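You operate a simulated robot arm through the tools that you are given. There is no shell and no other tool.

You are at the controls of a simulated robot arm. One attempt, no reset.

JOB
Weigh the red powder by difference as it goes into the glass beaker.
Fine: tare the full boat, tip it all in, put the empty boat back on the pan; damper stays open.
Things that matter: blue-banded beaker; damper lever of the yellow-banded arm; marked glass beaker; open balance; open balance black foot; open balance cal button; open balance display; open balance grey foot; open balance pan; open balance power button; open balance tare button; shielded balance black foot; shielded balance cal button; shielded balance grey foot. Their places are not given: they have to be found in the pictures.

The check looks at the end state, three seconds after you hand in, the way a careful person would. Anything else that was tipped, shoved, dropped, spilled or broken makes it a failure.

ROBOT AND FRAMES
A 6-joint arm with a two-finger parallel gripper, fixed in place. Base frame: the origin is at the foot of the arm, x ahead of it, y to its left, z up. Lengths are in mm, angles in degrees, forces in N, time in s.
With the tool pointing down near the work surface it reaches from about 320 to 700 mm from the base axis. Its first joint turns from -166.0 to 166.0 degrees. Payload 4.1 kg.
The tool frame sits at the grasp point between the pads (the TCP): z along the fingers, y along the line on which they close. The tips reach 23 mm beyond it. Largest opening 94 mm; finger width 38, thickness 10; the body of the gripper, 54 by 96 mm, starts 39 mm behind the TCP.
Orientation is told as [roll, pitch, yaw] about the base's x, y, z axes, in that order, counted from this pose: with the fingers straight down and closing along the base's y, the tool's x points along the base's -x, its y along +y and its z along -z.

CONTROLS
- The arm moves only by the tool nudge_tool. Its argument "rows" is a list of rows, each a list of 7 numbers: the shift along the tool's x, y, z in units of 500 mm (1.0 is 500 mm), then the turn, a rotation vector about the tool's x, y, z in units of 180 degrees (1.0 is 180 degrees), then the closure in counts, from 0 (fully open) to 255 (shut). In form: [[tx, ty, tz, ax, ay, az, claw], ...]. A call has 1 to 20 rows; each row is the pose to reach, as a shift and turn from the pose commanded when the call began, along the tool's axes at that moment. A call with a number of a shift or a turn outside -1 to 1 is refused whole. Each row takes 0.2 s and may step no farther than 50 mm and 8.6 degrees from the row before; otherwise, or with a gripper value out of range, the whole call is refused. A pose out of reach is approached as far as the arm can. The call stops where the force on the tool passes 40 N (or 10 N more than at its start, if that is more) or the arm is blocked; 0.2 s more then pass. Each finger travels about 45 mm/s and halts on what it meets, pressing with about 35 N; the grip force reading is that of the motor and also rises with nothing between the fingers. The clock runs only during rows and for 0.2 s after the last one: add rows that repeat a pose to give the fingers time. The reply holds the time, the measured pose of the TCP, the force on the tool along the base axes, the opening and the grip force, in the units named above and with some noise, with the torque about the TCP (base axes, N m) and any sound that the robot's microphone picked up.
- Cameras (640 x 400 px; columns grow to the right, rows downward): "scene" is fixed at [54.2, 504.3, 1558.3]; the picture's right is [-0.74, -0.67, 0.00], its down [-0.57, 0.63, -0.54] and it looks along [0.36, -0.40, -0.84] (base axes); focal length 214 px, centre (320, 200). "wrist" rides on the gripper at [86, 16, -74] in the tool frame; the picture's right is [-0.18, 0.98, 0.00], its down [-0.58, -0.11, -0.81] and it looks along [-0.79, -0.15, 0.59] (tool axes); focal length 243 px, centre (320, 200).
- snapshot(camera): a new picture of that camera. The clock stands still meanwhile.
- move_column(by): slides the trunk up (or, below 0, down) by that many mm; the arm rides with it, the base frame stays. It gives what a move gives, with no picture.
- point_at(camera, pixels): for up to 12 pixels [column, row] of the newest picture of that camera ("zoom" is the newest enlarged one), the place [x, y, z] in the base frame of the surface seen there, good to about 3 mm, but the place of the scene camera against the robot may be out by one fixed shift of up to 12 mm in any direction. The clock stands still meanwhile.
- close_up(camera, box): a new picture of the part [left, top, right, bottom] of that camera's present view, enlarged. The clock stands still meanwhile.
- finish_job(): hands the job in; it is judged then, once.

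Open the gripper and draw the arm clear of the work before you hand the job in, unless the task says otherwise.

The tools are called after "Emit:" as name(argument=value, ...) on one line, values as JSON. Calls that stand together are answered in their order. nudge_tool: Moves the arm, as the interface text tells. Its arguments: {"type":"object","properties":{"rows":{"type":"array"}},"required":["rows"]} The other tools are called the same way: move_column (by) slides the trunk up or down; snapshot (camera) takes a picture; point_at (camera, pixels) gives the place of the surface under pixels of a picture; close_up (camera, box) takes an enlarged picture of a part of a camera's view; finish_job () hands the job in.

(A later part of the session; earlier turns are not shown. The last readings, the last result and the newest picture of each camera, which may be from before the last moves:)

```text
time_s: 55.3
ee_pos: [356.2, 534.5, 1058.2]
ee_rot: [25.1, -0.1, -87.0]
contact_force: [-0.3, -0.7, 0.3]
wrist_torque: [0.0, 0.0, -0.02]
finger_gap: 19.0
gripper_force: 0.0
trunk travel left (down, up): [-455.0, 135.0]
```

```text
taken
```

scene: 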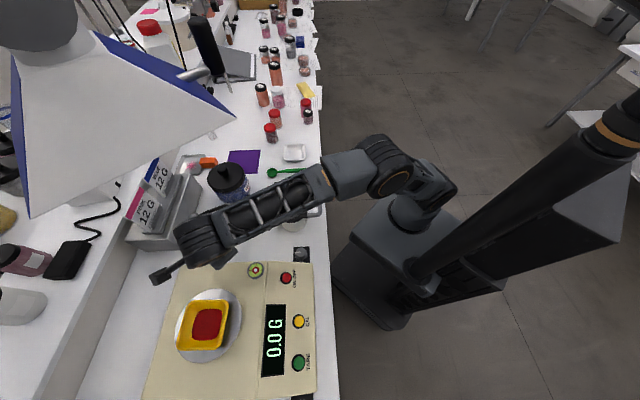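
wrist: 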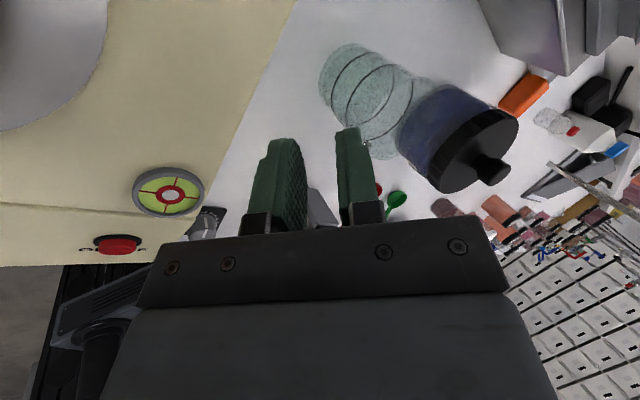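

The pour-start pose is reached exactly. Now I rehearse the whole tipping motion empty: rotating 120° about the beaker-side corner axis, to verify that every row is reachable and clear.

Emit:
nudge_tool(rows=[[-0.0022, 0.00746, -0.01077, 0.02357, 0.02136, 0.00996, 203], [-0.00584, 0.01594, -0.02037, 0.04714, 0.04272, 0.01992, 203], [-0.01088, 0.02552, -0.02899, 0.07071, 0.06408, 0.02988, 203], [-0.01724, 0.03593, -0.03627, 0.09428, 0.08544, 0.03984, 203], [-0.02486, 0.04697, -0.0419, 0.11785, 0.1068, 0.0498, 203], [-0.03367, 0.05864, -0.0461, 0.14142, 0.12816, 0.05976, 203], [-0.04357, 0.07072, -0.04858, 0.16499, 0.14952, 0.06972, 203], [-0.05445, 0.0832, -0.04963, 0.18856, 0.17088, 0.07968, 203], [-0.06618, 0.09603, -0.04934, 0.21213, 0.19224, 0.08964, 203], [-0.07864, 0.10873, -0.0471, 0.2357, 0.2136, 0.0996, 203], [-0.09171, 0.12355, -0.04798, 0.25927, 0.23496, 0.10956, 203], [-0.1052, 0.13794, -0.0469, 0.28284, 0.25632, 0.11952, 203], [-0.11902, 0.15174, -0.04382, 0.30641, 0.27768, 0.12948, 203], [-0.13299, 0.16484, -0.03884, 0.32998, 0.29904, 0.13944, 203], [-0.14694, 0.17702, -0.03198, 0.35355, 0.3204, 0.1494, 203], [-0.16074, 0.1882, -0.0233, 0.37712, 0.34176, 0.15936, 203], [-0.17423, 0.19826, -0.01294, 0.40069, 0.36312, 0.16932, 203], [-0.18728, 0.2071, -0.00102, 0.42426, 0.38448, 0.17928, 203], [-0.19973, 0.21456, 0.01242, 0.44783, 0.40584, 0.18924, 203], [-0.21144, 0.22062, 0.02714, 0.4714, 0.4272, 0.1992, 203]])

Emit:
snapshot(camera="scene")

Emit:
snapshot(camera="wrist")

```text
time_s: 59.5
ee_pos: [465.3, 432.5, 1093.0]
ee_rot: [-104.3, 37.7, -158.6]
contact_force: [-0.2, 0.1, -0.2]
wrist_torque: [-0.01, 0.0, -0.02]
finger_gap: 19.2
gripper_force: 0.0
trunk travel left (down, up): [-455.0, 135.0]
```

```text
taken
```

scene: 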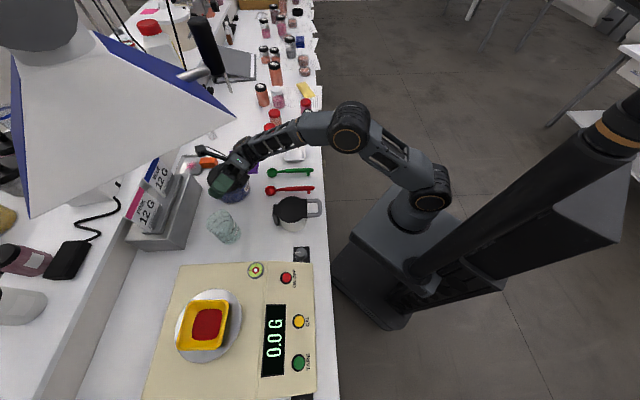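

```text
taken
```

wrist: 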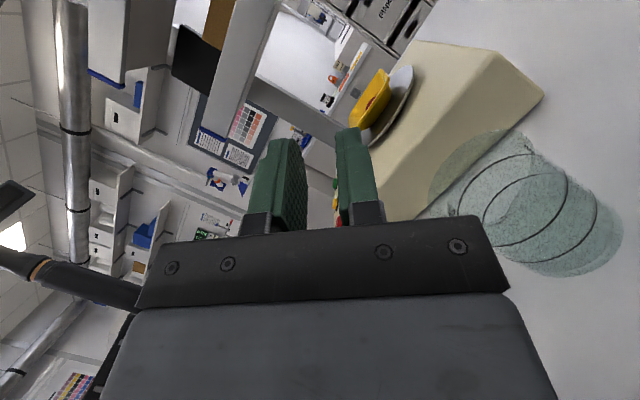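

The full tipping path is reachable and clear. From here the camera sees the beaker well; I'll measure its rim again from this side to confirm the mouth position.

Emit:
close_up(camera="wrist", box=[410, 110, 640, 290])

Emit:
point_at(camera="zoom", pixels=[[60, 190], [90, 140], [150, 100], [220, 70], [280, 55], [320, 90], [130, 240], [120, 250], [200, 200], [330, 110], [420, 180], [500, 300]])

```text
2.22 times, centred on (525, 200) of wrist
```

zoom: 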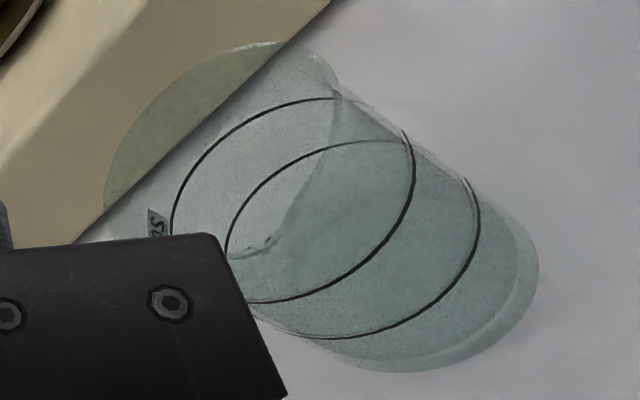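

```text
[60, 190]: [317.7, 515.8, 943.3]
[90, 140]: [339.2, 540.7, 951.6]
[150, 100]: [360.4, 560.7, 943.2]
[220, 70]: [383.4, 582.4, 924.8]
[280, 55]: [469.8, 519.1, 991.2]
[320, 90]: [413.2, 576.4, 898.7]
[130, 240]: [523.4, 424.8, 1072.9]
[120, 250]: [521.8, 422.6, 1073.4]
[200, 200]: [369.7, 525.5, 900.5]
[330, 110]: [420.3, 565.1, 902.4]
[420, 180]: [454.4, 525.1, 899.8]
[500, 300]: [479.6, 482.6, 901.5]
```

A clear rim point at (470,519,991) confirms the mouth (rim z≈991, axis (454,489.5)). I'll run the tipping motion backward to the pour-start pose.

Emit:
nudge_tool(rows=[[0.00074, -0.00902, 0.01757, -0.02357, -0.02136, -0.00996, 203], [5e-05, -0.01673, 0.03577, -0.04714, -0.04272, -0.01992, 203], [-0.00215, -0.023, 0.05439, -0.07071, -0.06408, -0.02988, 203], [-0.00574, -0.0278, 0.07321, -0.09428, -0.08544, -0.03984, 203], [-0.01073, -0.0311, 0.09206, -0.11785, -0.1068, -0.0498, 203], [-0.01705, -0.03281, 0.1107, -0.14142, -0.12816, -0.05976, 203], [-0.02466, -0.03293, 0.12896, -0.16499, -0.14952, -0.06972, 203], [-0.03343, -0.0315, 0.14662, -0.18856, -0.17088, -0.07968, 203], [-0.0433, -0.02845, 0.16346, -0.21213, -0.19224, -0.08964, 203], [-0.05416, -0.02389, 0.17935, -0.2357, -0.2136, -0.0996, 203], [-0.06243, -0.02213, 0.19516, -0.25927, -0.23496, -0.10956, 203], [-0.07146, -0.01894, 0.20967, -0.28284, -0.25632, -0.11952, 203], [-0.08071, -0.01487, 0.22283, -0.30641, -0.27768, -0.12948, 203], [-0.09017, -0.00987, 0.23448, -0.32998, -0.29904, -0.13944, 203], [-0.09993, -0.00374, 0.24442, -0.35355, -0.3204, -0.1494, 203], [-0.10972, 0.00324, 0.2526, -0.37712, -0.34176, -0.15936, 203], [-0.11964, 0.01126, 0.25886, -0.40069, -0.36312, -0.16932, 203], [-0.12942, 0.02002, 0.26322, -0.42426, -0.38448, -0.17928, 203], [-0.13876, 0.0292, 0.26562, -0.44783, -0.40584, -0.18924, 203], [-0.14778, 0.03896, 0.26604, -0.4714, -0.4272, -0.1992, 203]])

Emit:
snapshot(camera="scene")

```text
time_s: 63.7
ee_pos: [354.8, 533.7, 1057.7]
ee_rot: [25.1, -0.1, -87.0]
contact_force: [0.5, -0.2, 0.6]
wrist_torque: [0.0, -0.02, 0.0]
finger_gap: 19.3
gripper_force: 0.1
trunk travel left (down, up): [-455.0, 135.0]
```

```text
taken
```

scene: 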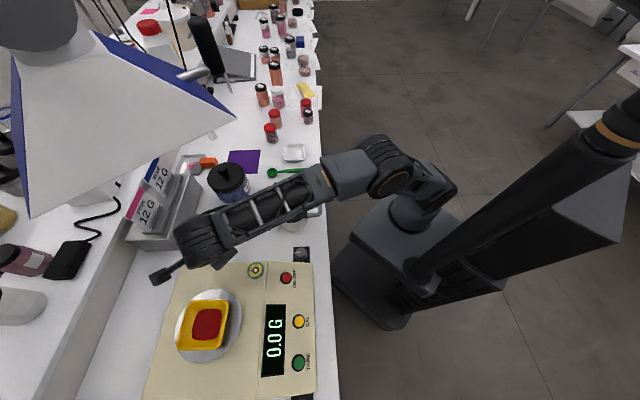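

Back at the pour-start pose; display still 0.0 G. I return to the pre-grasp above the boat's near wall at (199.5,604.6,1082), turning the tool back 40°.

Emit:
nudge_tool(rows=[[0, 0.009, -0.0193, 0, 0, 0, 203], [0, 0.018, -0.0387, 0, 0, 0, 203], [0, 0.02705, -0.058, 0, 0, 0, 203], [-0.00348, 0.00271, -0.06785, 0, 0.00783, -0.01678, 203], [-0.00697, -0.02163, -0.0777, 0, 0.01565, -0.03357, 203], [-0.01045, -0.04596, -0.08755, 0, 0.02348, -0.05035, 203], [-0.01393, -0.0703, -0.0974, 0, 0.0313, -0.06713, 203], [-0.01742, -0.09464, -0.10725, 0, 0.03913, -0.08392, 203], [-0.0209, -0.11898, -0.1171, 0, 0.04695, -0.1007, 203], [-0.02438, -0.14332, -0.12695, 0, 0.05478, -0.11748, 203], [-0.02787, -0.16765, -0.1368, 0, 0.0626, -0.13427, 203], [-0.03135, -0.19199, -0.14665, 0, 0.07043, -0.15105, 203], [-0.03483, -0.21633, -0.1565, 0, 0.07825, -0.16783, 203], [-0.03832, -0.24067, -0.16635, 0, 0.08608, -0.18462, 203], [-0.0418, -0.265, -0.1762, 0, 0.0939, -0.2014, 203], [-0.0418, -0.265, -0.1762, 0, 0.0939, -0.2014, 203]])

Emit:
snapshot(camera="wrist")

Emit:
close_up(camera="wrist", box=[230, 80, 430, 240])

```text
time_s: 67.1
ee_pos: [198.8, 503.8, 1081.3]
ee_rot: [25.0, 0.1, -47.0]
contact_force: [-0.1, -0.2, 0.2]
wrist_torque: [-0.03, -0.02, 0.03]
finger_gap: 19.3
gripper_force: 0.0
trunk travel left (down, up): [-455.0, 135.0]
```

```text
taken
```

wrist: 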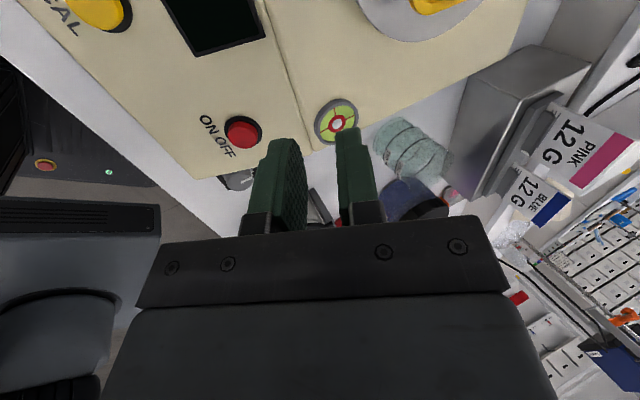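

```text
2.50 times, centred on (330, 160) of wrist
```

zoom: 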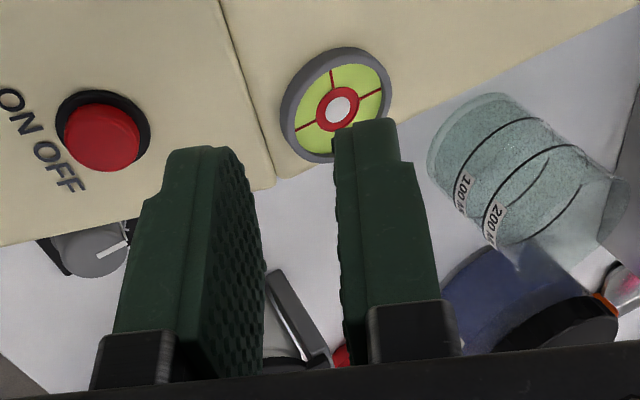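

I slipped a sign: the tool is at y=504 instead of 604.6, safely clear of everything. I correct by +100 mm in y at the same height, well above the boat's rim (z 1027).

Emit:
nudge_tool(rows=[[0.0183, 0.01575, 0.0072, 0, 0, 0, 203], [0.0366, 0.0315, 0.0144, 0, 0, 0, 203], [0.0549, 0.04725, 0.0216, 0, 0, 0, 203], [0.0733, 0.063, 0.0288, 0, 0, 0, 203], [0.0916, 0.07875, 0.0359, 0, 0, 0, 203], [0.1099, 0.0945, 0.0431, 0, 0, 0, 203], [0.1282, 0.11025, 0.0503, 0, 0, 0, 203], [0.1465, 0.126, 0.0575, 0, 0, 0, 203], [0.1465, 0.126, 0.0575, 0, 0, 0, 203]])

Emit:
snapshot(camera="wrist")

Emit:
close_up(camera="wrist", box=[230, 0, 450, 200])

Emit:
close_up(camera="scene", box=[140, 250, 320, 400])

```text
time_s: 69.1
ee_pos: [201.0, 604.8, 1083.1]
ee_rot: [25.0, -0.1, -47.0]
contact_force: [0.1, -0.1, 0.1]
wrist_torque: [0.02, 0.0, -0.01]
finger_gap: 19.3
gripper_force: 0.0
trunk travel left (down, up): [-455.0, 135.0]
```

```text
taken
```

wrist: 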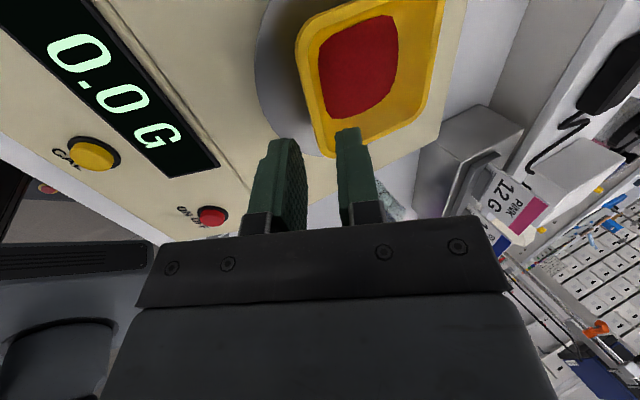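

```text
2.00 times, centred on (340, 100) of wrist
```

zoom: 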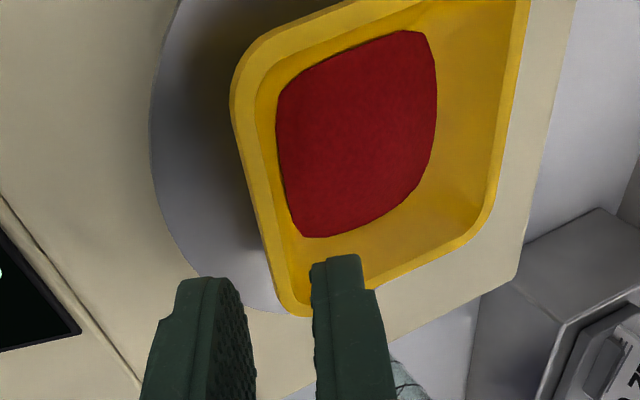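

```text
2.67 times, centred on (230, 325) of scene
```

zoom: 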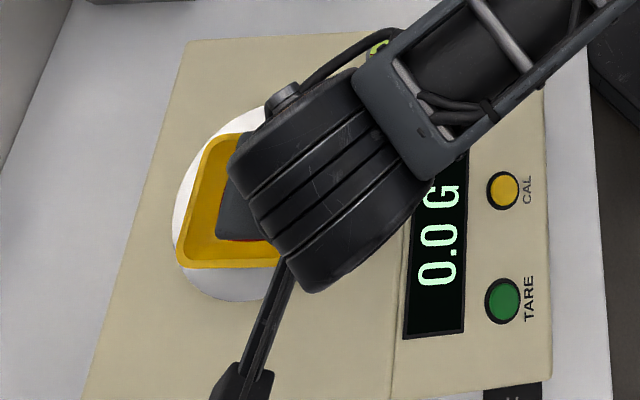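

The view matches the earlier release view almost exactly (boat's near corner at (320,157)), display 0.0 G. I'll re-measure the near rim to confirm the grasp target.

Emit:
point_at(camera="wrist", pixels=[[302, 40], [304, 55], [307, 70], [309, 85], [312, 100], [315, 115], [318, 130], [320, 142], [300, 60], [305, 90], [313, 80], [360, 60]])

```text
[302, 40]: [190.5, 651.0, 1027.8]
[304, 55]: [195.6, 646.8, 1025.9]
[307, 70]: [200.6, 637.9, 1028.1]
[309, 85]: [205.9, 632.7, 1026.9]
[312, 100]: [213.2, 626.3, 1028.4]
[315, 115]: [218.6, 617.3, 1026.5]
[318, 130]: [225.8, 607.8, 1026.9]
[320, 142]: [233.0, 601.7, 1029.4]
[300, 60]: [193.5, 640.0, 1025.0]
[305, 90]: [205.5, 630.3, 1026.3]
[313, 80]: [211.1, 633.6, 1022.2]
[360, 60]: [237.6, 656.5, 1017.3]
```

Rim mid is within 2 mm of the finger plane, good. I'll descend 50 mm along the finger axis to the grasp and look.

Emit:
nudge_tool(rows=[[0, 0, 0.02, 0, 0, 0, 203], [0, 0, 0.04, 0, 0, 0, 203], [0, 0, 0.055, 0, 0, 0, 203], [0, 0, 0.07, 0, 0, 0, 203], [0, 0, 0.082, 0, 0, 0, 203], [0, 0, 0.091, 0, 0, 0, 203], [0, 0, 0.097, 0, 0, 0, 203], [0, 0, 0.1, 0, 0, 0, 203], [0, 0, 0.1, 0, 0, 0, 203]])

Emit:
close_up(camera="wrist", box=[230, 0, 450, 200])

Emit:
close_up(camera="scene", box=[140, 250, 320, 400])

```text
time_s: 71.1
ee_pos: [215.2, 620.3, 1037.3]
ee_rot: [24.9, 0.0, -46.9]
contact_force: [-0.3, -1.5, 0.6]
wrist_torque: [0.03, 0.03, -0.03]
finger_gap: 19.1
gripper_force: 0.0
trunk travel left (down, up): [-455.0, 135.0]
```

```text
2.00 times, centred on (340, 100) of wrist
```

zoom: 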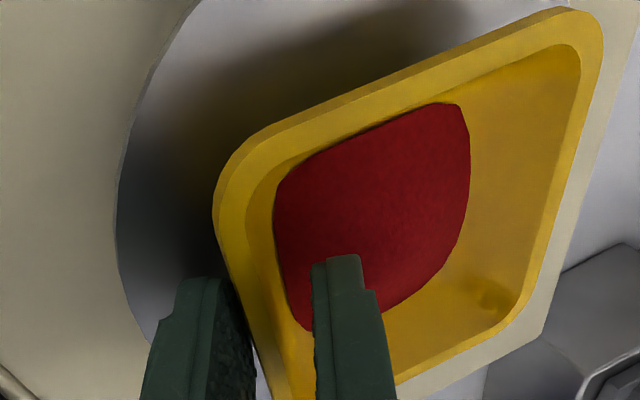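

```text
2.67 times, centred on (230, 325) of scene
```

zoom: 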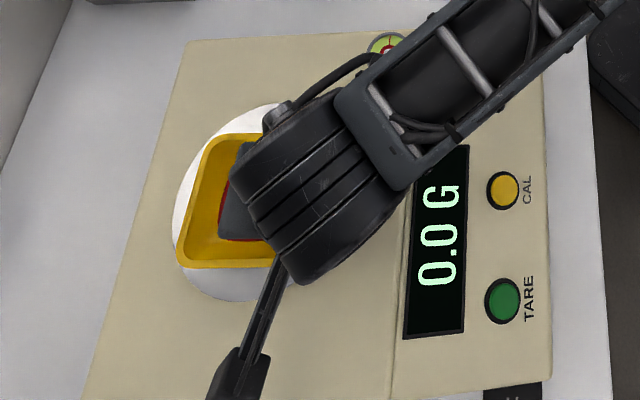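

No contact (0.0 G), but the wall is about 2 mm nearer the outer finger. I'll shift 2 mm toward the robot and then close slowly.

Emit:
nudge_tool(rows=[[0, -0.0018, -0.0008, 0, 0, 0, 203], [0, -0.0036, -0.0017, 0, 0, 0, 203], [0, -0.0036, -0.0017, 0, 0, 0, 209], [0, -0.0036, -0.0017, 0, 0, 0, 215], [0, -0.0036, -0.0017, 0, 0, 0, 221], [0, -0.0036, -0.0017, 0, 0, 0, 227], [0, -0.0036, -0.0017, 0, 0, 0, 232], [0, -0.0036, -0.0017, 0, 0, 0, 237], [0, -0.0036, -0.0017, 0, 0, 0, 242], [0, -0.0036, -0.0017, 0, 0, 0, 246], [0, -0.0036, -0.0017, 0, 0, 0, 250], [0, -0.0036, -0.0017, 0, 0, 0, 255], [0, -0.0036, -0.0017, 0, 0, 0, 255]])

Emit:
close_up(camera="wrist", box=[230, 0, 450, 200])

Emit:
close_up(camera="scene", box=[140, 250, 320, 400])

```text
time_s: 73.9
ee_pos: [213.2, 617.5, 1036.7]
ee_rot: [25.1, -0.1, -47.0]
contact_force: [-0.2, 0.3, 1.1]
wrist_torque: [0.0, 0.01, 0.0]
finger_gap: 1.1
gripper_force: 34.3
trunk travel left (down, up): [-455.0, 135.0]
```

```text
2.00 times, centred on (340, 100) of wrist
```

zoom: 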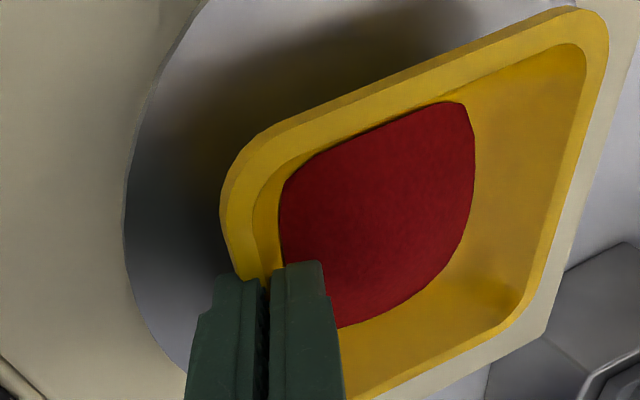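

```text
2.67 times, centred on (230, 325) of scene
```

zoom: 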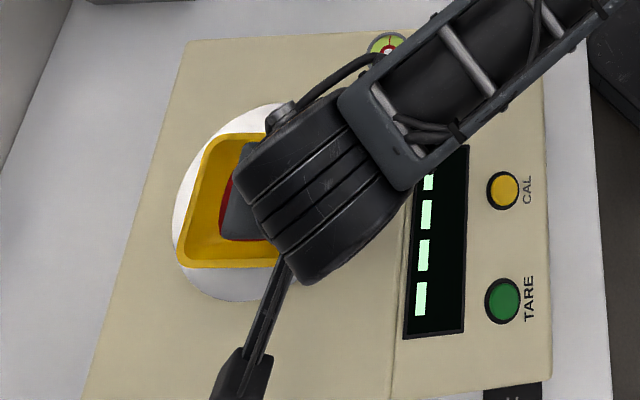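

The wall is gripped again (34 N, hardly any load on the pan). I'll lift straight up 45 mm gently and check that the boat is level.

Emit:
nudge_tool(rows=[[0, 0.00211, -0.00453, 0, 0, 0, 255], [0, 0.00507, -0.01088, 0, 0, 0, 255], [0, 0.00887, -0.01903, 0, 0, 0, 255], [0, 0.01352, -0.029, 0, 0, 0, 255], [0, 0.01859, -0.03988, 0, 0, 0, 255], [0, 0.02367, -0.05075, 0, 0, 0, 255], [0, 0.02874, -0.06163, 0, 0, 0, 255], [0, 0.03381, -0.0725, 0, 0, 0, 255], [0, 0.03804, -0.08157, 0, 0, 0, 255], [0, 0.03804, -0.08157, 0, 0, 0, 255]])

Emit:
snapshot(camera="wrist")

Emit:
point_at(camera="wrist", pixels=[[298, 95], [300, 80], [320, 72], [360, 52], [400, 36], [440, 18], [473, 15], [464, 65], [448, 120], [432, 152], [390, 180], [365, 193]])

Emit:
close_up(camera="scene", box=[140, 250, 320, 400])

```text
time_s: 76.1
ee_pos: [213.4, 617.0, 1083.1]
ee_rot: [25.1, 0.0, -47.0]
contact_force: [0.0, 0.4, -0.8]
wrist_torque: [-0.01, 0.02, -0.01]
finger_gap: 1.5
gripper_force: 34.7
trunk travel left (down, up): [-455.0, 135.0]
```

```text
taken
```

wrist: 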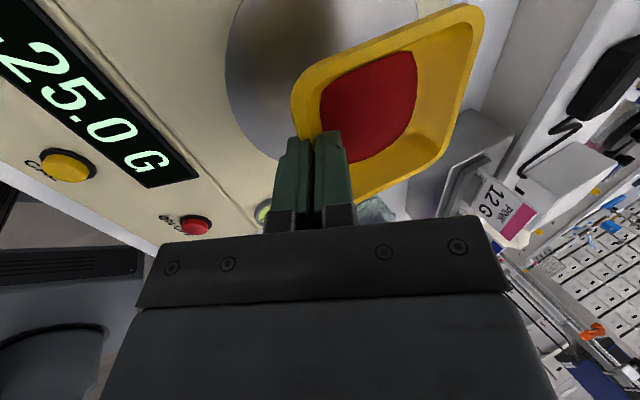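

```text
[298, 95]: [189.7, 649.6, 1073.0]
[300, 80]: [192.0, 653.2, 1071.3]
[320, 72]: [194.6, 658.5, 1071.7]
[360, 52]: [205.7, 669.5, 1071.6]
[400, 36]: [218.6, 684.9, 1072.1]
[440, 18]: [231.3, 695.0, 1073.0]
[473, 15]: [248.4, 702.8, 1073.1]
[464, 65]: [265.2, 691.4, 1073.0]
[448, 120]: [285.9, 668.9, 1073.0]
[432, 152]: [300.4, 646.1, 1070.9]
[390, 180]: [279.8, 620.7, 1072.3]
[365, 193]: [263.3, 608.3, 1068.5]
```

```text
2.67 times, centred on (230, 325) of scene
```

zoom: 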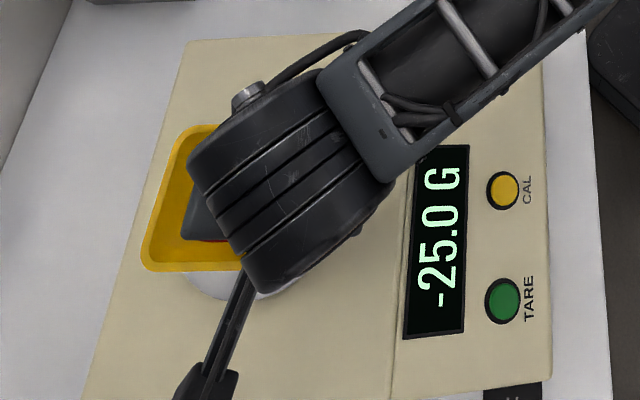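

Boat lifted level (rim z 1071–1073 all round), balance reads −25.0 G. I'll carry it at this height to the pour-start position beside the beaker, turning 40°.

Emit:
nudge_tool(rows=[[-0.00954, 0.0025, 0.00117, 0, -0.00282, 0.00604, 255], [-0.02862, 0.00751, 0.00351, 0, -0.00845, 0.01813, 255], [-0.05406, 0.01418, 0.00663, 0, -0.01596, 0.03424, 255], [-0.0795, 0.02085, 0.00975, 0, -0.02348, 0.05035, 255], [-0.10494, 0.02752, 0.01287, 0, -0.03099, 0.06646, 255], [-0.13038, 0.03419, 0.01599, 0, -0.0385, 0.08257, 255], [-0.15582, 0.04087, 0.01911, 0, -0.04601, 0.09869, 255], [-0.18126, 0.04754, 0.02223, 0, -0.05352, 0.1148, 255], [-0.2067, 0.05421, 0.02535, 0, -0.06104, 0.13091, 255], [-0.23214, 0.06088, 0.02847, 0, -0.06855, 0.14702, 255], [-0.25758, 0.06755, 0.03159, 0, -0.07606, 0.16313, 255], [-0.28302, 0.07423, 0.03471, 0, -0.08357, 0.17925, 255], [-0.3021, 0.07923, 0.03705, 0, -0.08921, 0.19133, 255], [-0.31323, 0.08215, 0.03842, 0, -0.09249, 0.19838, 255], [-0.318, 0.0834, 0.039, 0, -0.0939, 0.2014, 255], [-0.318, 0.0834, 0.039, 0, -0.0939, 0.2014, 255]])

Emit:
snapshot(camera="wrist")

Emit:
snapshot(camera="scene")

```text
time_s: 79.5
ee_pos: [356.0, 532.2, 1081.7]
ee_rot: [25.0, 0.0, -87.1]
contact_force: [-0.5, -0.6, 0.0]
wrist_torque: [-0.02, 0.0, -0.04]
finger_gap: 1.4
gripper_force: 35.1
trunk travel left (down, up): [-455.0, 135.0]
```

```text
taken
```

wrist: 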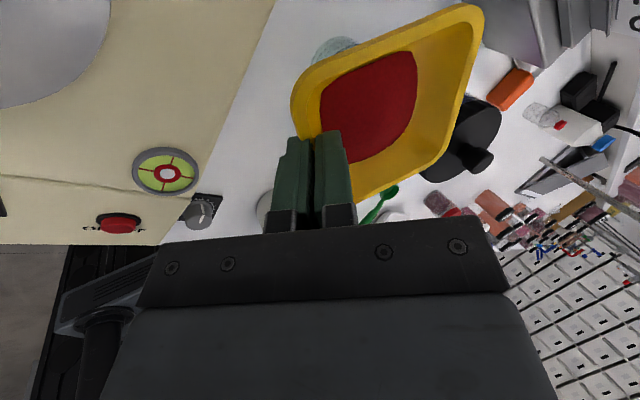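

```text
taken
```

scene: 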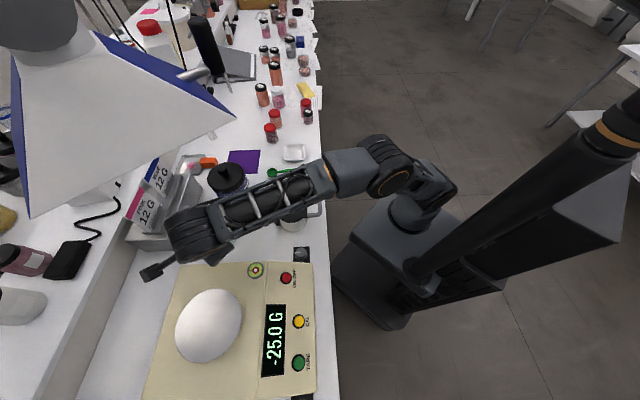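

In position: TCP (356,532,1082), powder intact, balance −25.0 G with empty pan. I start tipping slowly to 45° about the corner over the beaker, lowering as I go, then check where the corner sits over the mouth.

Emit:
nudge_tool(rows=[[-0.00092, 0.00261, -0.00342, 0.01179, 0.01068, 0.00498, 255], [-0.00221, 0.00552, -0.00661, 0.02357, 0.02136, 0.00996, 255], [-0.00385, 0.0087, -0.00955, 0.03536, 0.03204, 0.01494, 255], [-0.00584, 0.01214, -0.01221, 0.04714, 0.04272, 0.01992, 255], [-0.00819, 0.01584, -0.01459, 0.05893, 0.0534, 0.0249, 255], [-0.01088, 0.01977, -0.01666, 0.07071, 0.06408, 0.02988, 255], [-0.01389, 0.02391, -0.0184, 0.0825, 0.07476, 0.03486, 255], [-0.01724, 0.02824, -0.01978, 0.09428, 0.08544, 0.03984, 255], [-0.02089, 0.03274, -0.02079, 0.10607, 0.09612, 0.04482, 255], [-0.02486, 0.03741, -0.02141, 0.11785, 0.1068, 0.0498, 255], [-0.02913, 0.04223, -0.02164, 0.12964, 0.11748, 0.05478, 255], [-0.03367, 0.04714, -0.02144, 0.14142, 0.12816, 0.05976, 255], [-0.0385, 0.05219, -0.02083, 0.15321, 0.13884, 0.06474, 255], [-0.04357, 0.05729, -0.01976, 0.16499, 0.14952, 0.06972, 255], [-0.04889, 0.06245, -0.01826, 0.17678, 0.1602, 0.0747, 255]])

Emit:
snapshot(camera="wrist")

Emit:
close_up(camera="scene", box=[150, 150, 320, 270])

```text
time_s: 82.7
ee_pos: [382.6, 509.7, 1104.8]
ee_rot: [-10.3, 30.1, -96.7]
contact_force: [1.1, 0.8, 0.2]
wrist_torque: [0.01, 0.01, -0.01]
finger_gap: 1.4
gripper_force: 34.8
trunk travel left (down, up): [-455.0, 135.0]
```

```text
taken
```

wrist: 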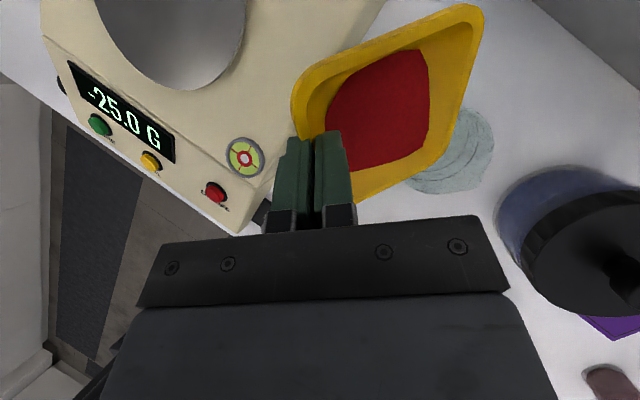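

```text
3.33 times, centred on (235, 210) of scene
```

zoom: 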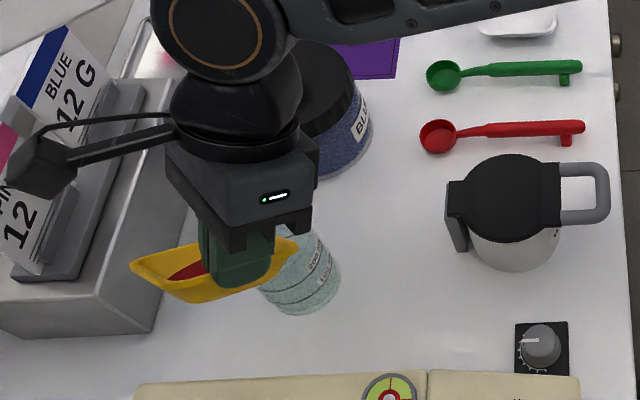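

The powder has shifted toward the pouring corner but is still inside. I'll measure the corner's actual position (near (438,150)) against the beaker axis (454,489.5).

Emit:
close_up(camera="wrist", box=[380, 80, 520, 220])

Emit:
point_at(camera="wrist", pixels=[[430, 158], [438, 153], [442, 146], [434, 150], [420, 165], [446, 130], [410, 170], [452, 110], [425, 120], [400, 140], [480, 140], [470, 165]])

```text
2.86 times, centred on (450, 150) of wrist
```

zoom: 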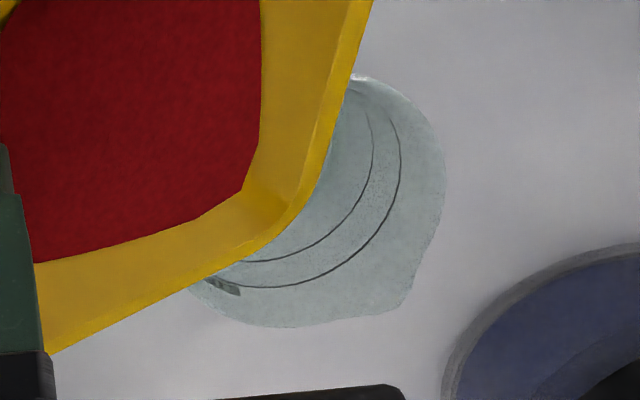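

```text
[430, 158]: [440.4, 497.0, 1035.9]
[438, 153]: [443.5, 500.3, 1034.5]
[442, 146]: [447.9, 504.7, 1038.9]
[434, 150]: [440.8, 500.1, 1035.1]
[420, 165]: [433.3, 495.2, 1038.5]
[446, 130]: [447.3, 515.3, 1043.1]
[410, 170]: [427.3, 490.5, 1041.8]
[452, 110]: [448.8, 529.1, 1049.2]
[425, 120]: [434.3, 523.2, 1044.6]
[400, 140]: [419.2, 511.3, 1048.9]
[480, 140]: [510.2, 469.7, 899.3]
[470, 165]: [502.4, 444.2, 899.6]
```

The corner's lowest point is at (443.5,500,1034.5), well inside the mouth radius of the axis. I continue tipping slowly from 45° to 90°, dropping the corner to about 20 mm above the rim.

Emit:
nudge_tool(rows=[[-0.00403, 0.00594, -0.00321, 0.01179, 0.01068, 0.00498, 255], [-0.00851, 0.0122, -0.00603, 0.02357, 0.02136, 0.00996, 255], [-0.01325, 0.01871, -0.00877, 0.03536, 0.03204, 0.01494, 255], [-0.01845, 0.02551, -0.01106, 0.04714, 0.04272, 0.01992, 255], [-0.02389, 0.03252, -0.01322, 0.05893, 0.0534, 0.0249, 255], [-0.02977, 0.0398, -0.01491, 0.07071, 0.06408, 0.02988, 255], [-0.0359, 0.04727, -0.01644, 0.0825, 0.07476, 0.03486, 255], [-0.03924, 0.05397, -0.0229, 0.09428, 0.08544, 0.03984, 255], [-0.0429, 0.06083, -0.02897, 0.10607, 0.09612, 0.04482, 255], [-0.04687, 0.06788, -0.03468, 0.11785, 0.1068, 0.0498, 255], [-0.05113, 0.07505, -0.03998, 0.12964, 0.11748, 0.05478, 255], [-0.05568, 0.08235, -0.04487, 0.14142, 0.12816, 0.05976, 255], [-0.06051, 0.08975, -0.04932, 0.15321, 0.13884, 0.06474, 255], [-0.06558, 0.09721, -0.05332, 0.16499, 0.14952, 0.06972, 255], [-0.0709, 0.10474, -0.05689, 0.17678, 0.1602, 0.0747, 255]])

Emit:
snapshot(camera="wrist")

Emit:
close_up(camera="scene", box=[150, 150, 320, 270])

```text
time_s: 85.9
ee_pos: [432.5, 462.9, 1101.0]
ee_rot: [-65.1, 45.0, -132.2]
contact_force: [0.2, -0.2, -0.4]
wrist_torque: [0.02, -0.02, -0.02]
finger_gap: 1.2
gripper_force: 35.1
trunk travel left (down, up): [-455.0, 135.0]
```

```text
taken
```

wrist: 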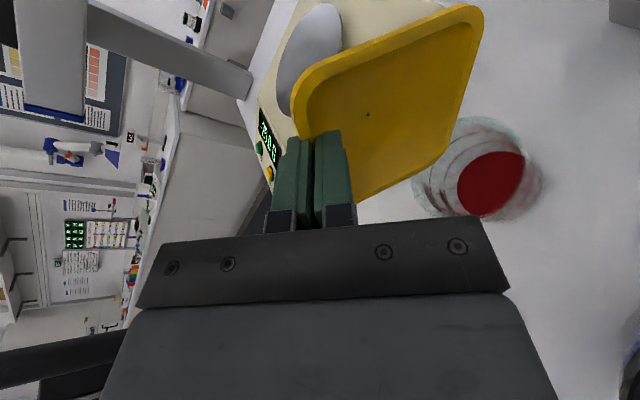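

```text
3.33 times, centred on (235, 210) of scene
```

zoom: 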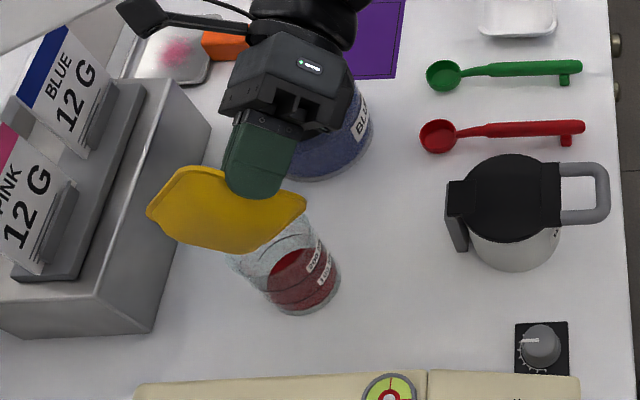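

The red powder is now in the beaker and the boat looks empty except perhaps a speck at (368,114). I'll zoom into the boat and the bench around the beaker.

Emit:
close_up(camera="wrist", box=[290, 0, 490, 210])

Emit:
close_up(camera="wrist", box=[390, 90, 580, 250])

Emit:
close_up(camera="wrist", box=[345, 95, 395, 135])

Emit:
close_up(camera="scene", box=[190, 200, 260, 250])

```text
1.90 times, centred on (390, 105) of wrist
```

zoom: 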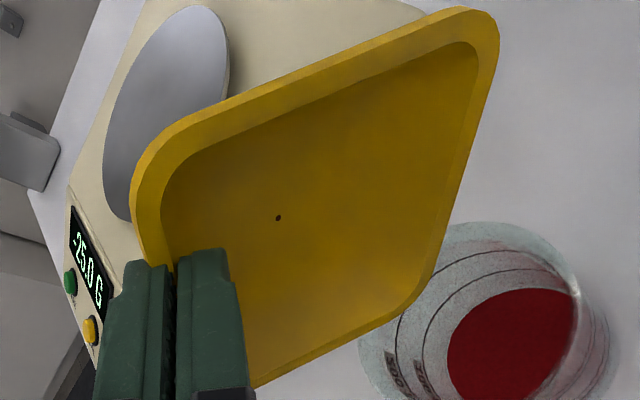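

```text
2.50 times, centred on (485, 170) of wrist
```

zoom: 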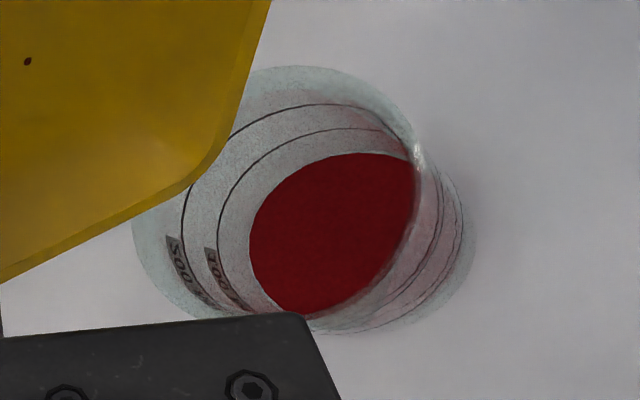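

```text
10.00 times, centred on (370, 115) of wrist
```

zoom: 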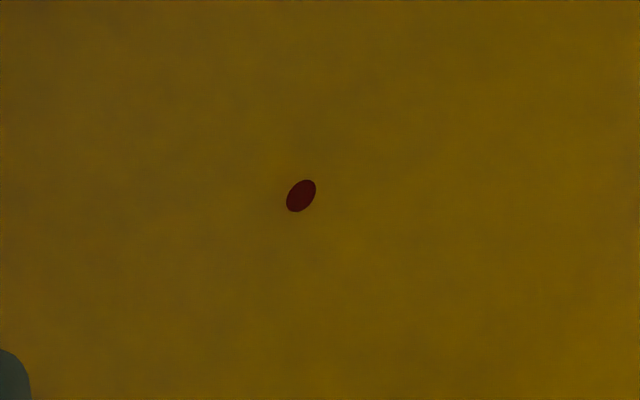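

```text
8.00 times, centred on (225, 225) of scene
```

zoom: 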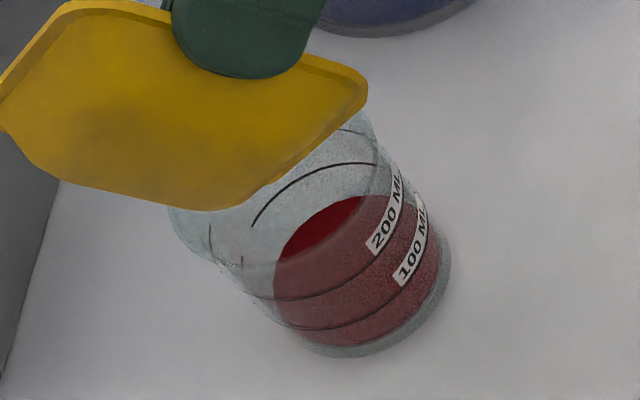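

Nearly everything is in the beaker; only a tiny red speck is still on the boat's floor, and the bench is clean. I tip on to 120° and hold so the rest falls in.

Emit:
nudge_tool(rows=[[-0.00092, 0.00498, -0.00849, 0.01179, 0.01068, 0.00498, 255], [-0.00221, 0.01025, -0.01676, 0.02357, 0.02136, 0.00996, 255], [-0.00385, 0.0158, -0.02478, 0.03536, 0.03204, 0.01494, 255], [-0.00584, 0.0216, -0.03252, 0.04714, 0.04272, 0.01992, 255], [-0.00819, 0.02767, -0.03997, 0.05893, 0.0534, 0.0249, 255], [-0.01088, 0.03397, -0.04712, 0.07071, 0.06408, 0.02988, 255], [-0.01389, 0.04047, -0.05393, 0.0825, 0.07476, 0.03486, 255], [-0.01724, 0.04717, -0.06038, 0.09428, 0.08544, 0.03984, 255], [-0.02089, 0.05404, -0.06647, 0.10607, 0.09612, 0.04482, 255], [-0.02486, 0.06108, -0.07217, 0.11785, 0.1068, 0.0498, 255], [-0.02486, 0.06108, -0.07217, 0.11785, 0.1068, 0.0498, 255], [-0.02486, 0.06108, -0.07217, 0.11785, 0.1068, 0.0498, 255], [-0.02486, 0.06108, -0.07217, 0.11785, 0.1068, 0.0498, 255], [-0.02486, 0.06108, -0.07217, 0.11785, 0.1068, 0.0498, 255], [-0.02486, 0.06108, -0.07217, 0.11785, 0.1068, 0.0498, 255], [-0.02486, 0.06108, -0.07217, 0.11785, 0.1068, 0.0498, 255]])

Emit:
close_up(camera="wrist", box=[290, 0, 490, 210])

Emit:
snapshot(camera="wrist")

Emit:
close_up(camera="scene", box=[150, 150, 320, 270])

```text
time_s: 89.3
ee_pos: [467.9, 432.7, 1084.2]
ee_rot: [-104.2, 37.7, -158.7]
contact_force: [0.3, 0.4, 0.6]
wrist_torque: [-0.01, 0.02, -0.01]
finger_gap: 1.6
gripper_force: 34.9
trunk travel left (down, up): [-455.0, 135.0]
```

```text
1.90 times, centred on (390, 105) of wrist
```

zoom: 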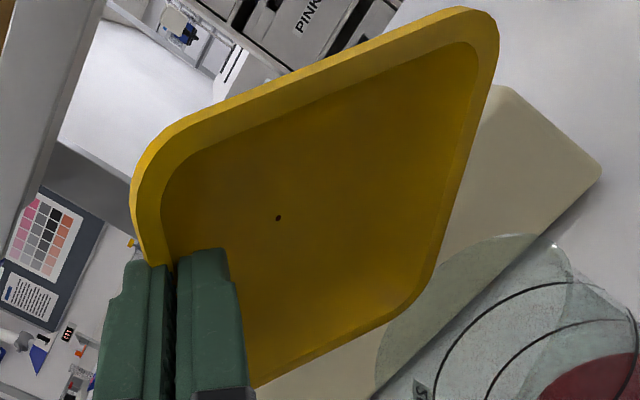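

```text
taken
```

wrist: 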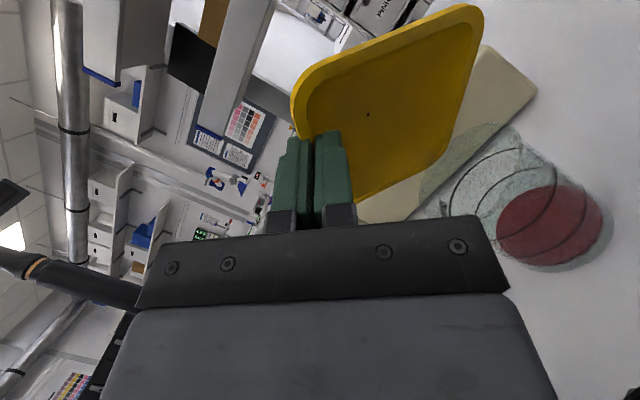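

```text
3.33 times, centred on (235, 210) of scene
```

zoom: 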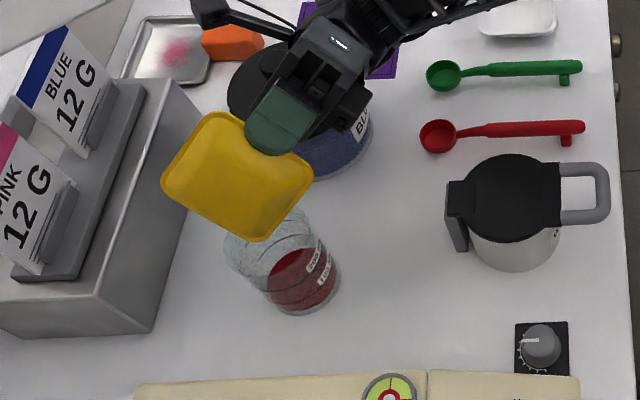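

The speck at (368,114) still shows. I'll zoom in to compare its size with before, to decide if anything is still leaving the boat.

Emit:
close_up(camera="wrist", box=[345, 95, 395, 135])

```text
10.00 times, centred on (370, 115) of wrist
```

zoom: 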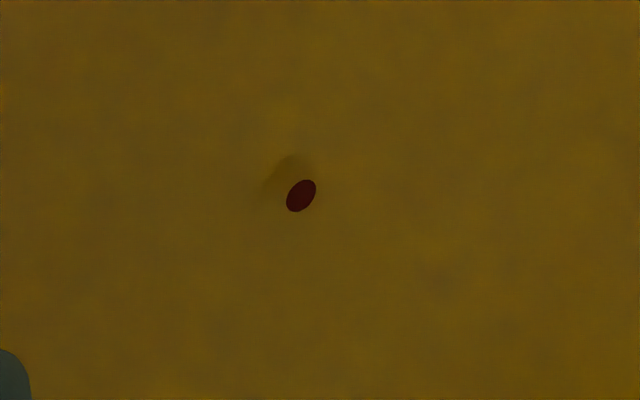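

The speck is unchanged (a ~1 mm mark), so the boat has emptied. I tip the boat back along the same arc to level beside the beaker.

Emit:
nudge_tool(rows=[[0.00074, -0.00901, 0.01757, -0.02357, -0.02136, -0.00996, 255], [4e-05, -0.01671, 0.03576, -0.04714, -0.04272, -0.01992, 255], [-0.00213, -0.02301, 0.05439, -0.07071, -0.06408, -0.02988, 255], [-0.00573, -0.02782, 0.07322, -0.09428, -0.08544, -0.03984, 255], [-0.01073, -0.0311, 0.09206, -0.11785, -0.1068, -0.0498, 255], [-0.01705, -0.03281, 0.1107, -0.14142, -0.12816, -0.05976, 255], [-0.02465, -0.03295, 0.12896, -0.16499, -0.14952, -0.06972, 255], [-0.03344, -0.03148, 0.14662, -0.18856, -0.17088, -0.07968, 255], [-0.0433, -0.02845, 0.16346, -0.21213, -0.19224, -0.08964, 255], [-0.04644, -0.03354, 0.1818, -0.2357, -0.2136, -0.0996, 255], [-0.05043, -0.03715, 0.19897, -0.25927, -0.23496, -0.10956, 255], [-0.05517, -0.03932, 0.21484, -0.28284, -0.25632, -0.11952, 255], [-0.06099, -0.03954, 0.22909, -0.30641, -0.27768, -0.12948, 255], [-0.06763, -0.03807, 0.24163, -0.32998, -0.29904, -0.13944, 255], [-0.07457, -0.03546, 0.25247, -0.35355, -0.3204, -0.1494, 255], [-0.08167, -0.03185, 0.2615, -0.37712, -0.34176, -0.15936, 255], [-0.08877, -0.02735, 0.26866, -0.40069, -0.36312, -0.16932, 255], [-0.09573, -0.02212, 0.27391, -0.42426, -0.38448, -0.17928, 255], [-0.10238, -0.01631, 0.27718, -0.44783, -0.40584, -0.18924, 255], [-0.10858, -0.01008, 0.27847, -0.4714, -0.4272, -0.1992, 255]])

Emit:
snapshot(camera="wrist")

Emit:
snapshot(camera="scene")

```text
time_s: 93.5
ee_pos: [355.4, 533.4, 1082.2]
ee_rot: [25.1, -0.1, -87.0]
contact_force: [0.2, 0.2, -0.1]
wrist_torque: [0.0, -0.02, 0.0]
finger_gap: 1.5
gripper_force: 34.6
trunk travel left (down, up): [-455.0, 135.0]
```

```text
taken
```

wrist: 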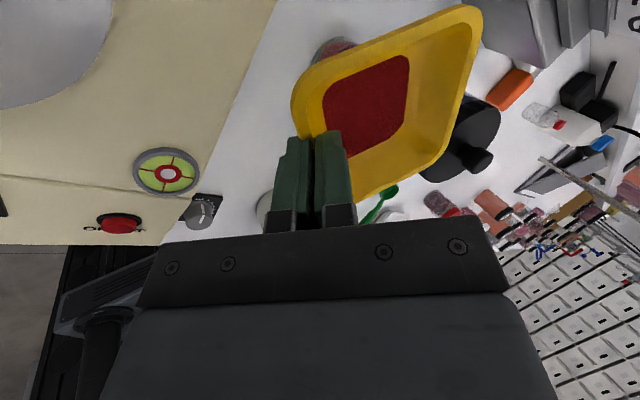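

```text
taken
```

scene: 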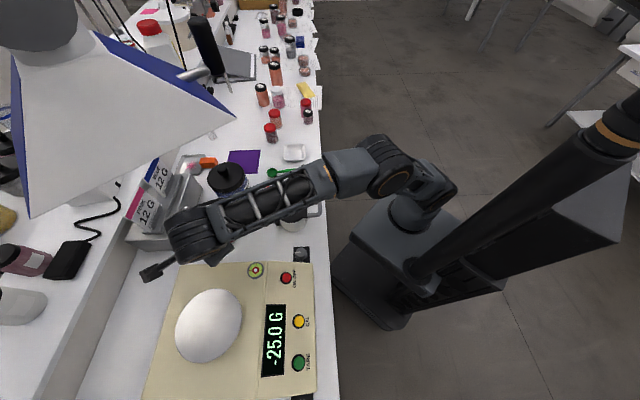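

Now that the boat is level a flat dark-red layer shows on its floor at (368,105) – there may be residue left. I'll zoom in and measure its height relative to the floor.

Emit:
close_up(camera="wrist", box=[290, 0, 490, 210])

Emit:
point_at(camera="wrist", pixels=[[370, 100], [350, 110], [390, 75], [395, 120], [370, 140], [340, 90], [420, 110], [430, 80], [400, 160], [440, 60], [360, 170], [415, 50]])

Emit:
point_at(camera="wrist", pixels=[[298, 95], [300, 80], [320, 72], [360, 52], [400, 36], [440, 18], [473, 15], [464, 65], [448, 120], [432, 152], [390, 180], [365, 193]])

```text
1.90 times, centred on (390, 105) of wrist
```

zoom: 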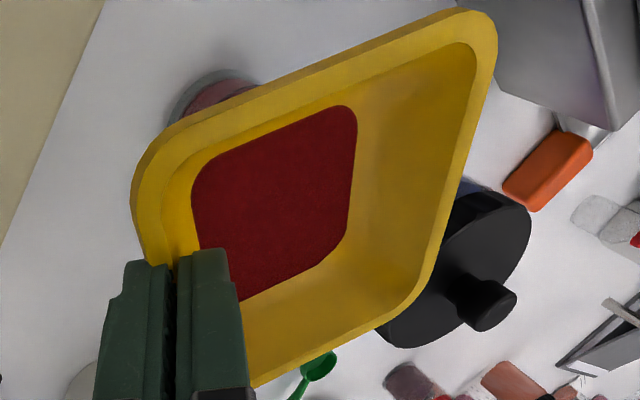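

```text
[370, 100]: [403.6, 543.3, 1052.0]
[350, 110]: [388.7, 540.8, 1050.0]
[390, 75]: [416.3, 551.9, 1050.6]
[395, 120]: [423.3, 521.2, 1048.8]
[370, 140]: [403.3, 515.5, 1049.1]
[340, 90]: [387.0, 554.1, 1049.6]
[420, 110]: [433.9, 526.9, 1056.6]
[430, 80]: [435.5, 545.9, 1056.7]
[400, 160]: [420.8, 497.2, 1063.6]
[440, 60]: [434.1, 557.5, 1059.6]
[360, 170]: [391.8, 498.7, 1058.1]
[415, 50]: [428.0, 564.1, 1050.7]
```

```text
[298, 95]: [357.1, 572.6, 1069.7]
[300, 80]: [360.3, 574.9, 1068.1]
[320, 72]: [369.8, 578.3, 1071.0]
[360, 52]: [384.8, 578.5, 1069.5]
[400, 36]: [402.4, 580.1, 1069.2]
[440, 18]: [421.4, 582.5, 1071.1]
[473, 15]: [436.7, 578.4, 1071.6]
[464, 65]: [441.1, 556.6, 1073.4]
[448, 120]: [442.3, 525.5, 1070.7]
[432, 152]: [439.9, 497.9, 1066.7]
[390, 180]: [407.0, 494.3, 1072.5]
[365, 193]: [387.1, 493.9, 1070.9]
```

The layer lies at floor level (20 mm under the rim), so at most a thin film. I'll look closer at its edge to judge whether it's real residue.

Emit:
close_up(camera="wrist", box=[380, 50, 430, 90])

Emit:
close_up(camera="wrist", box=[345, 120, 415, 165])

```text
10.00 times, centred on (405, 70) of wrist
```

zoom: 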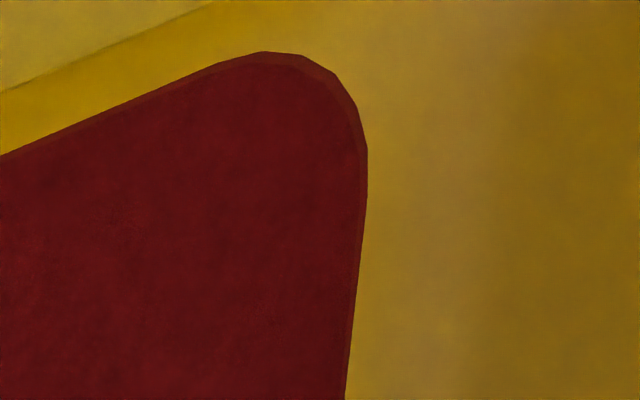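

```text
8.89 times, centred on (380, 142) of wrist
```

zoom: 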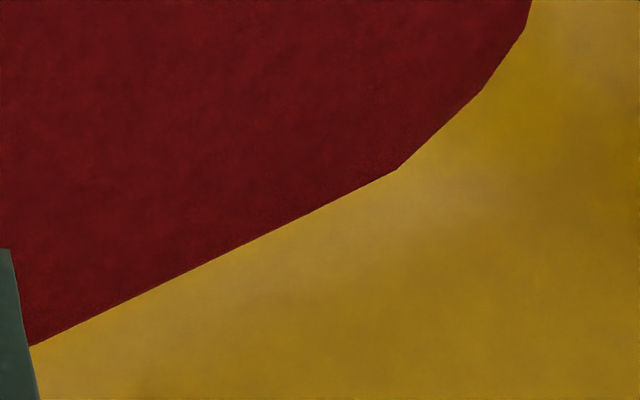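

A thin (~0.5 mm) film seems to remain on the floor. I'll tip the boat over the beaker once more along the same verified arc to 120°, to shake the last of it loose.

Emit:
nudge_tool(rows=[[-0.00221, 0.00552, -0.00661, 0.02357, 0.02136, 0.00996, 255], [-0.00584, 0.01214, -0.01221, 0.04714, 0.04272, 0.01992, 255], [-0.01088, 0.01977, -0.01666, 0.07071, 0.06408, 0.02988, 255], [-0.01724, 0.02824, -0.01978, 0.09428, 0.08544, 0.03984, 255], [-0.02486, 0.03741, -0.02141, 0.11785, 0.1068, 0.0498, 255], [-0.03367, 0.04714, -0.02144, 0.14142, 0.12816, 0.05976, 255], [-0.04357, 0.05729, -0.01976, 0.16499, 0.14952, 0.06972, 255], [-0.05445, 0.0674, -0.01573, 0.18856, 0.17088, 0.07968, 255], [-0.06618, 0.07726, -0.0091, 0.21213, 0.19224, 0.08964, 255], [-0.07864, 0.08701, -0.00052, 0.2357, 0.2136, 0.0996, 255], [-0.09171, 0.09651, 0.01002, 0.25927, 0.23496, 0.10956, 255], [-0.1052, 0.11088, 0.01113, 0.28284, 0.25632, 0.11952, 255], [-0.11902, 0.1247, 0.01416, 0.30641, 0.27768, 0.12948, 255], [-0.13299, 0.13779, 0.01917, 0.32998, 0.29904, 0.13944, 255], [-0.14694, 0.14998, 0.02602, 0.35355, 0.3204, 0.1494, 255], [-0.16074, 0.16117, 0.03468, 0.37712, 0.34176, 0.15936, 255], [-0.17423, 0.17122, 0.04504, 0.40069, 0.36312, 0.16932, 255], [-0.18728, 0.18004, 0.05701, 0.42426, 0.38448, 0.17928, 255], [-0.19973, 0.18752, 0.07042, 0.44783, 0.40584, 0.18924, 255], [-0.21144, 0.19357, 0.08514, 0.4714, 0.4272, 0.1992, 255]])

Emit:
close_up(camera="wrist", box=[290, 0, 490, 210])

Emit:
close_up(camera="scene", box=[150, 150, 320, 270])

```text
time_s: 97.7
ee_pos: [467.5, 432.2, 1083.6]
ee_rot: [-104.4, 37.7, -158.6]
contact_force: [0.2, 0.3, 0.7]
wrist_torque: [0.0, 0.0, 0.01]
finger_gap: 1.2
gripper_force: 35.4
trunk travel left (down, up): [-455.0, 135.0]
```

```text
1.90 times, centred on (390, 105) of wrist
```

zoom: 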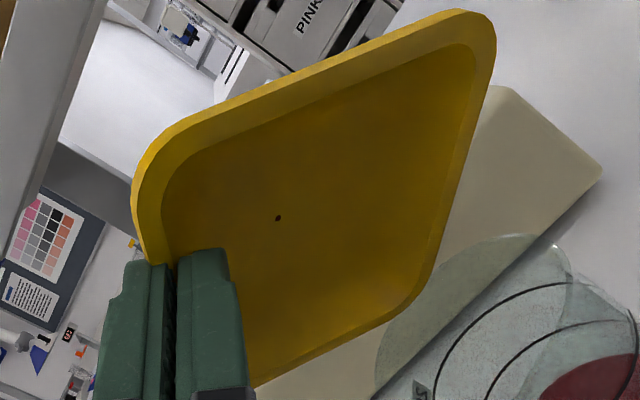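

```text
3.33 times, centred on (235, 210) of scene
```

zoom: 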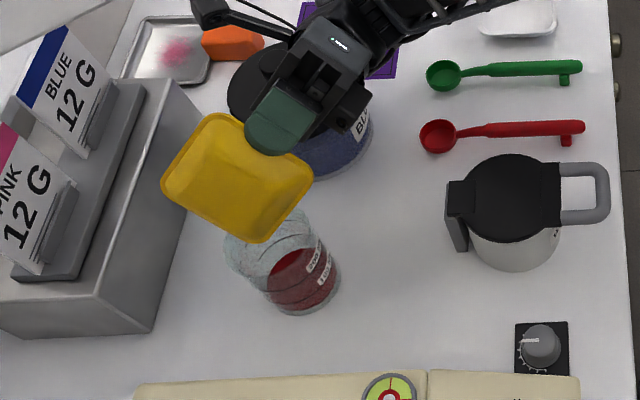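

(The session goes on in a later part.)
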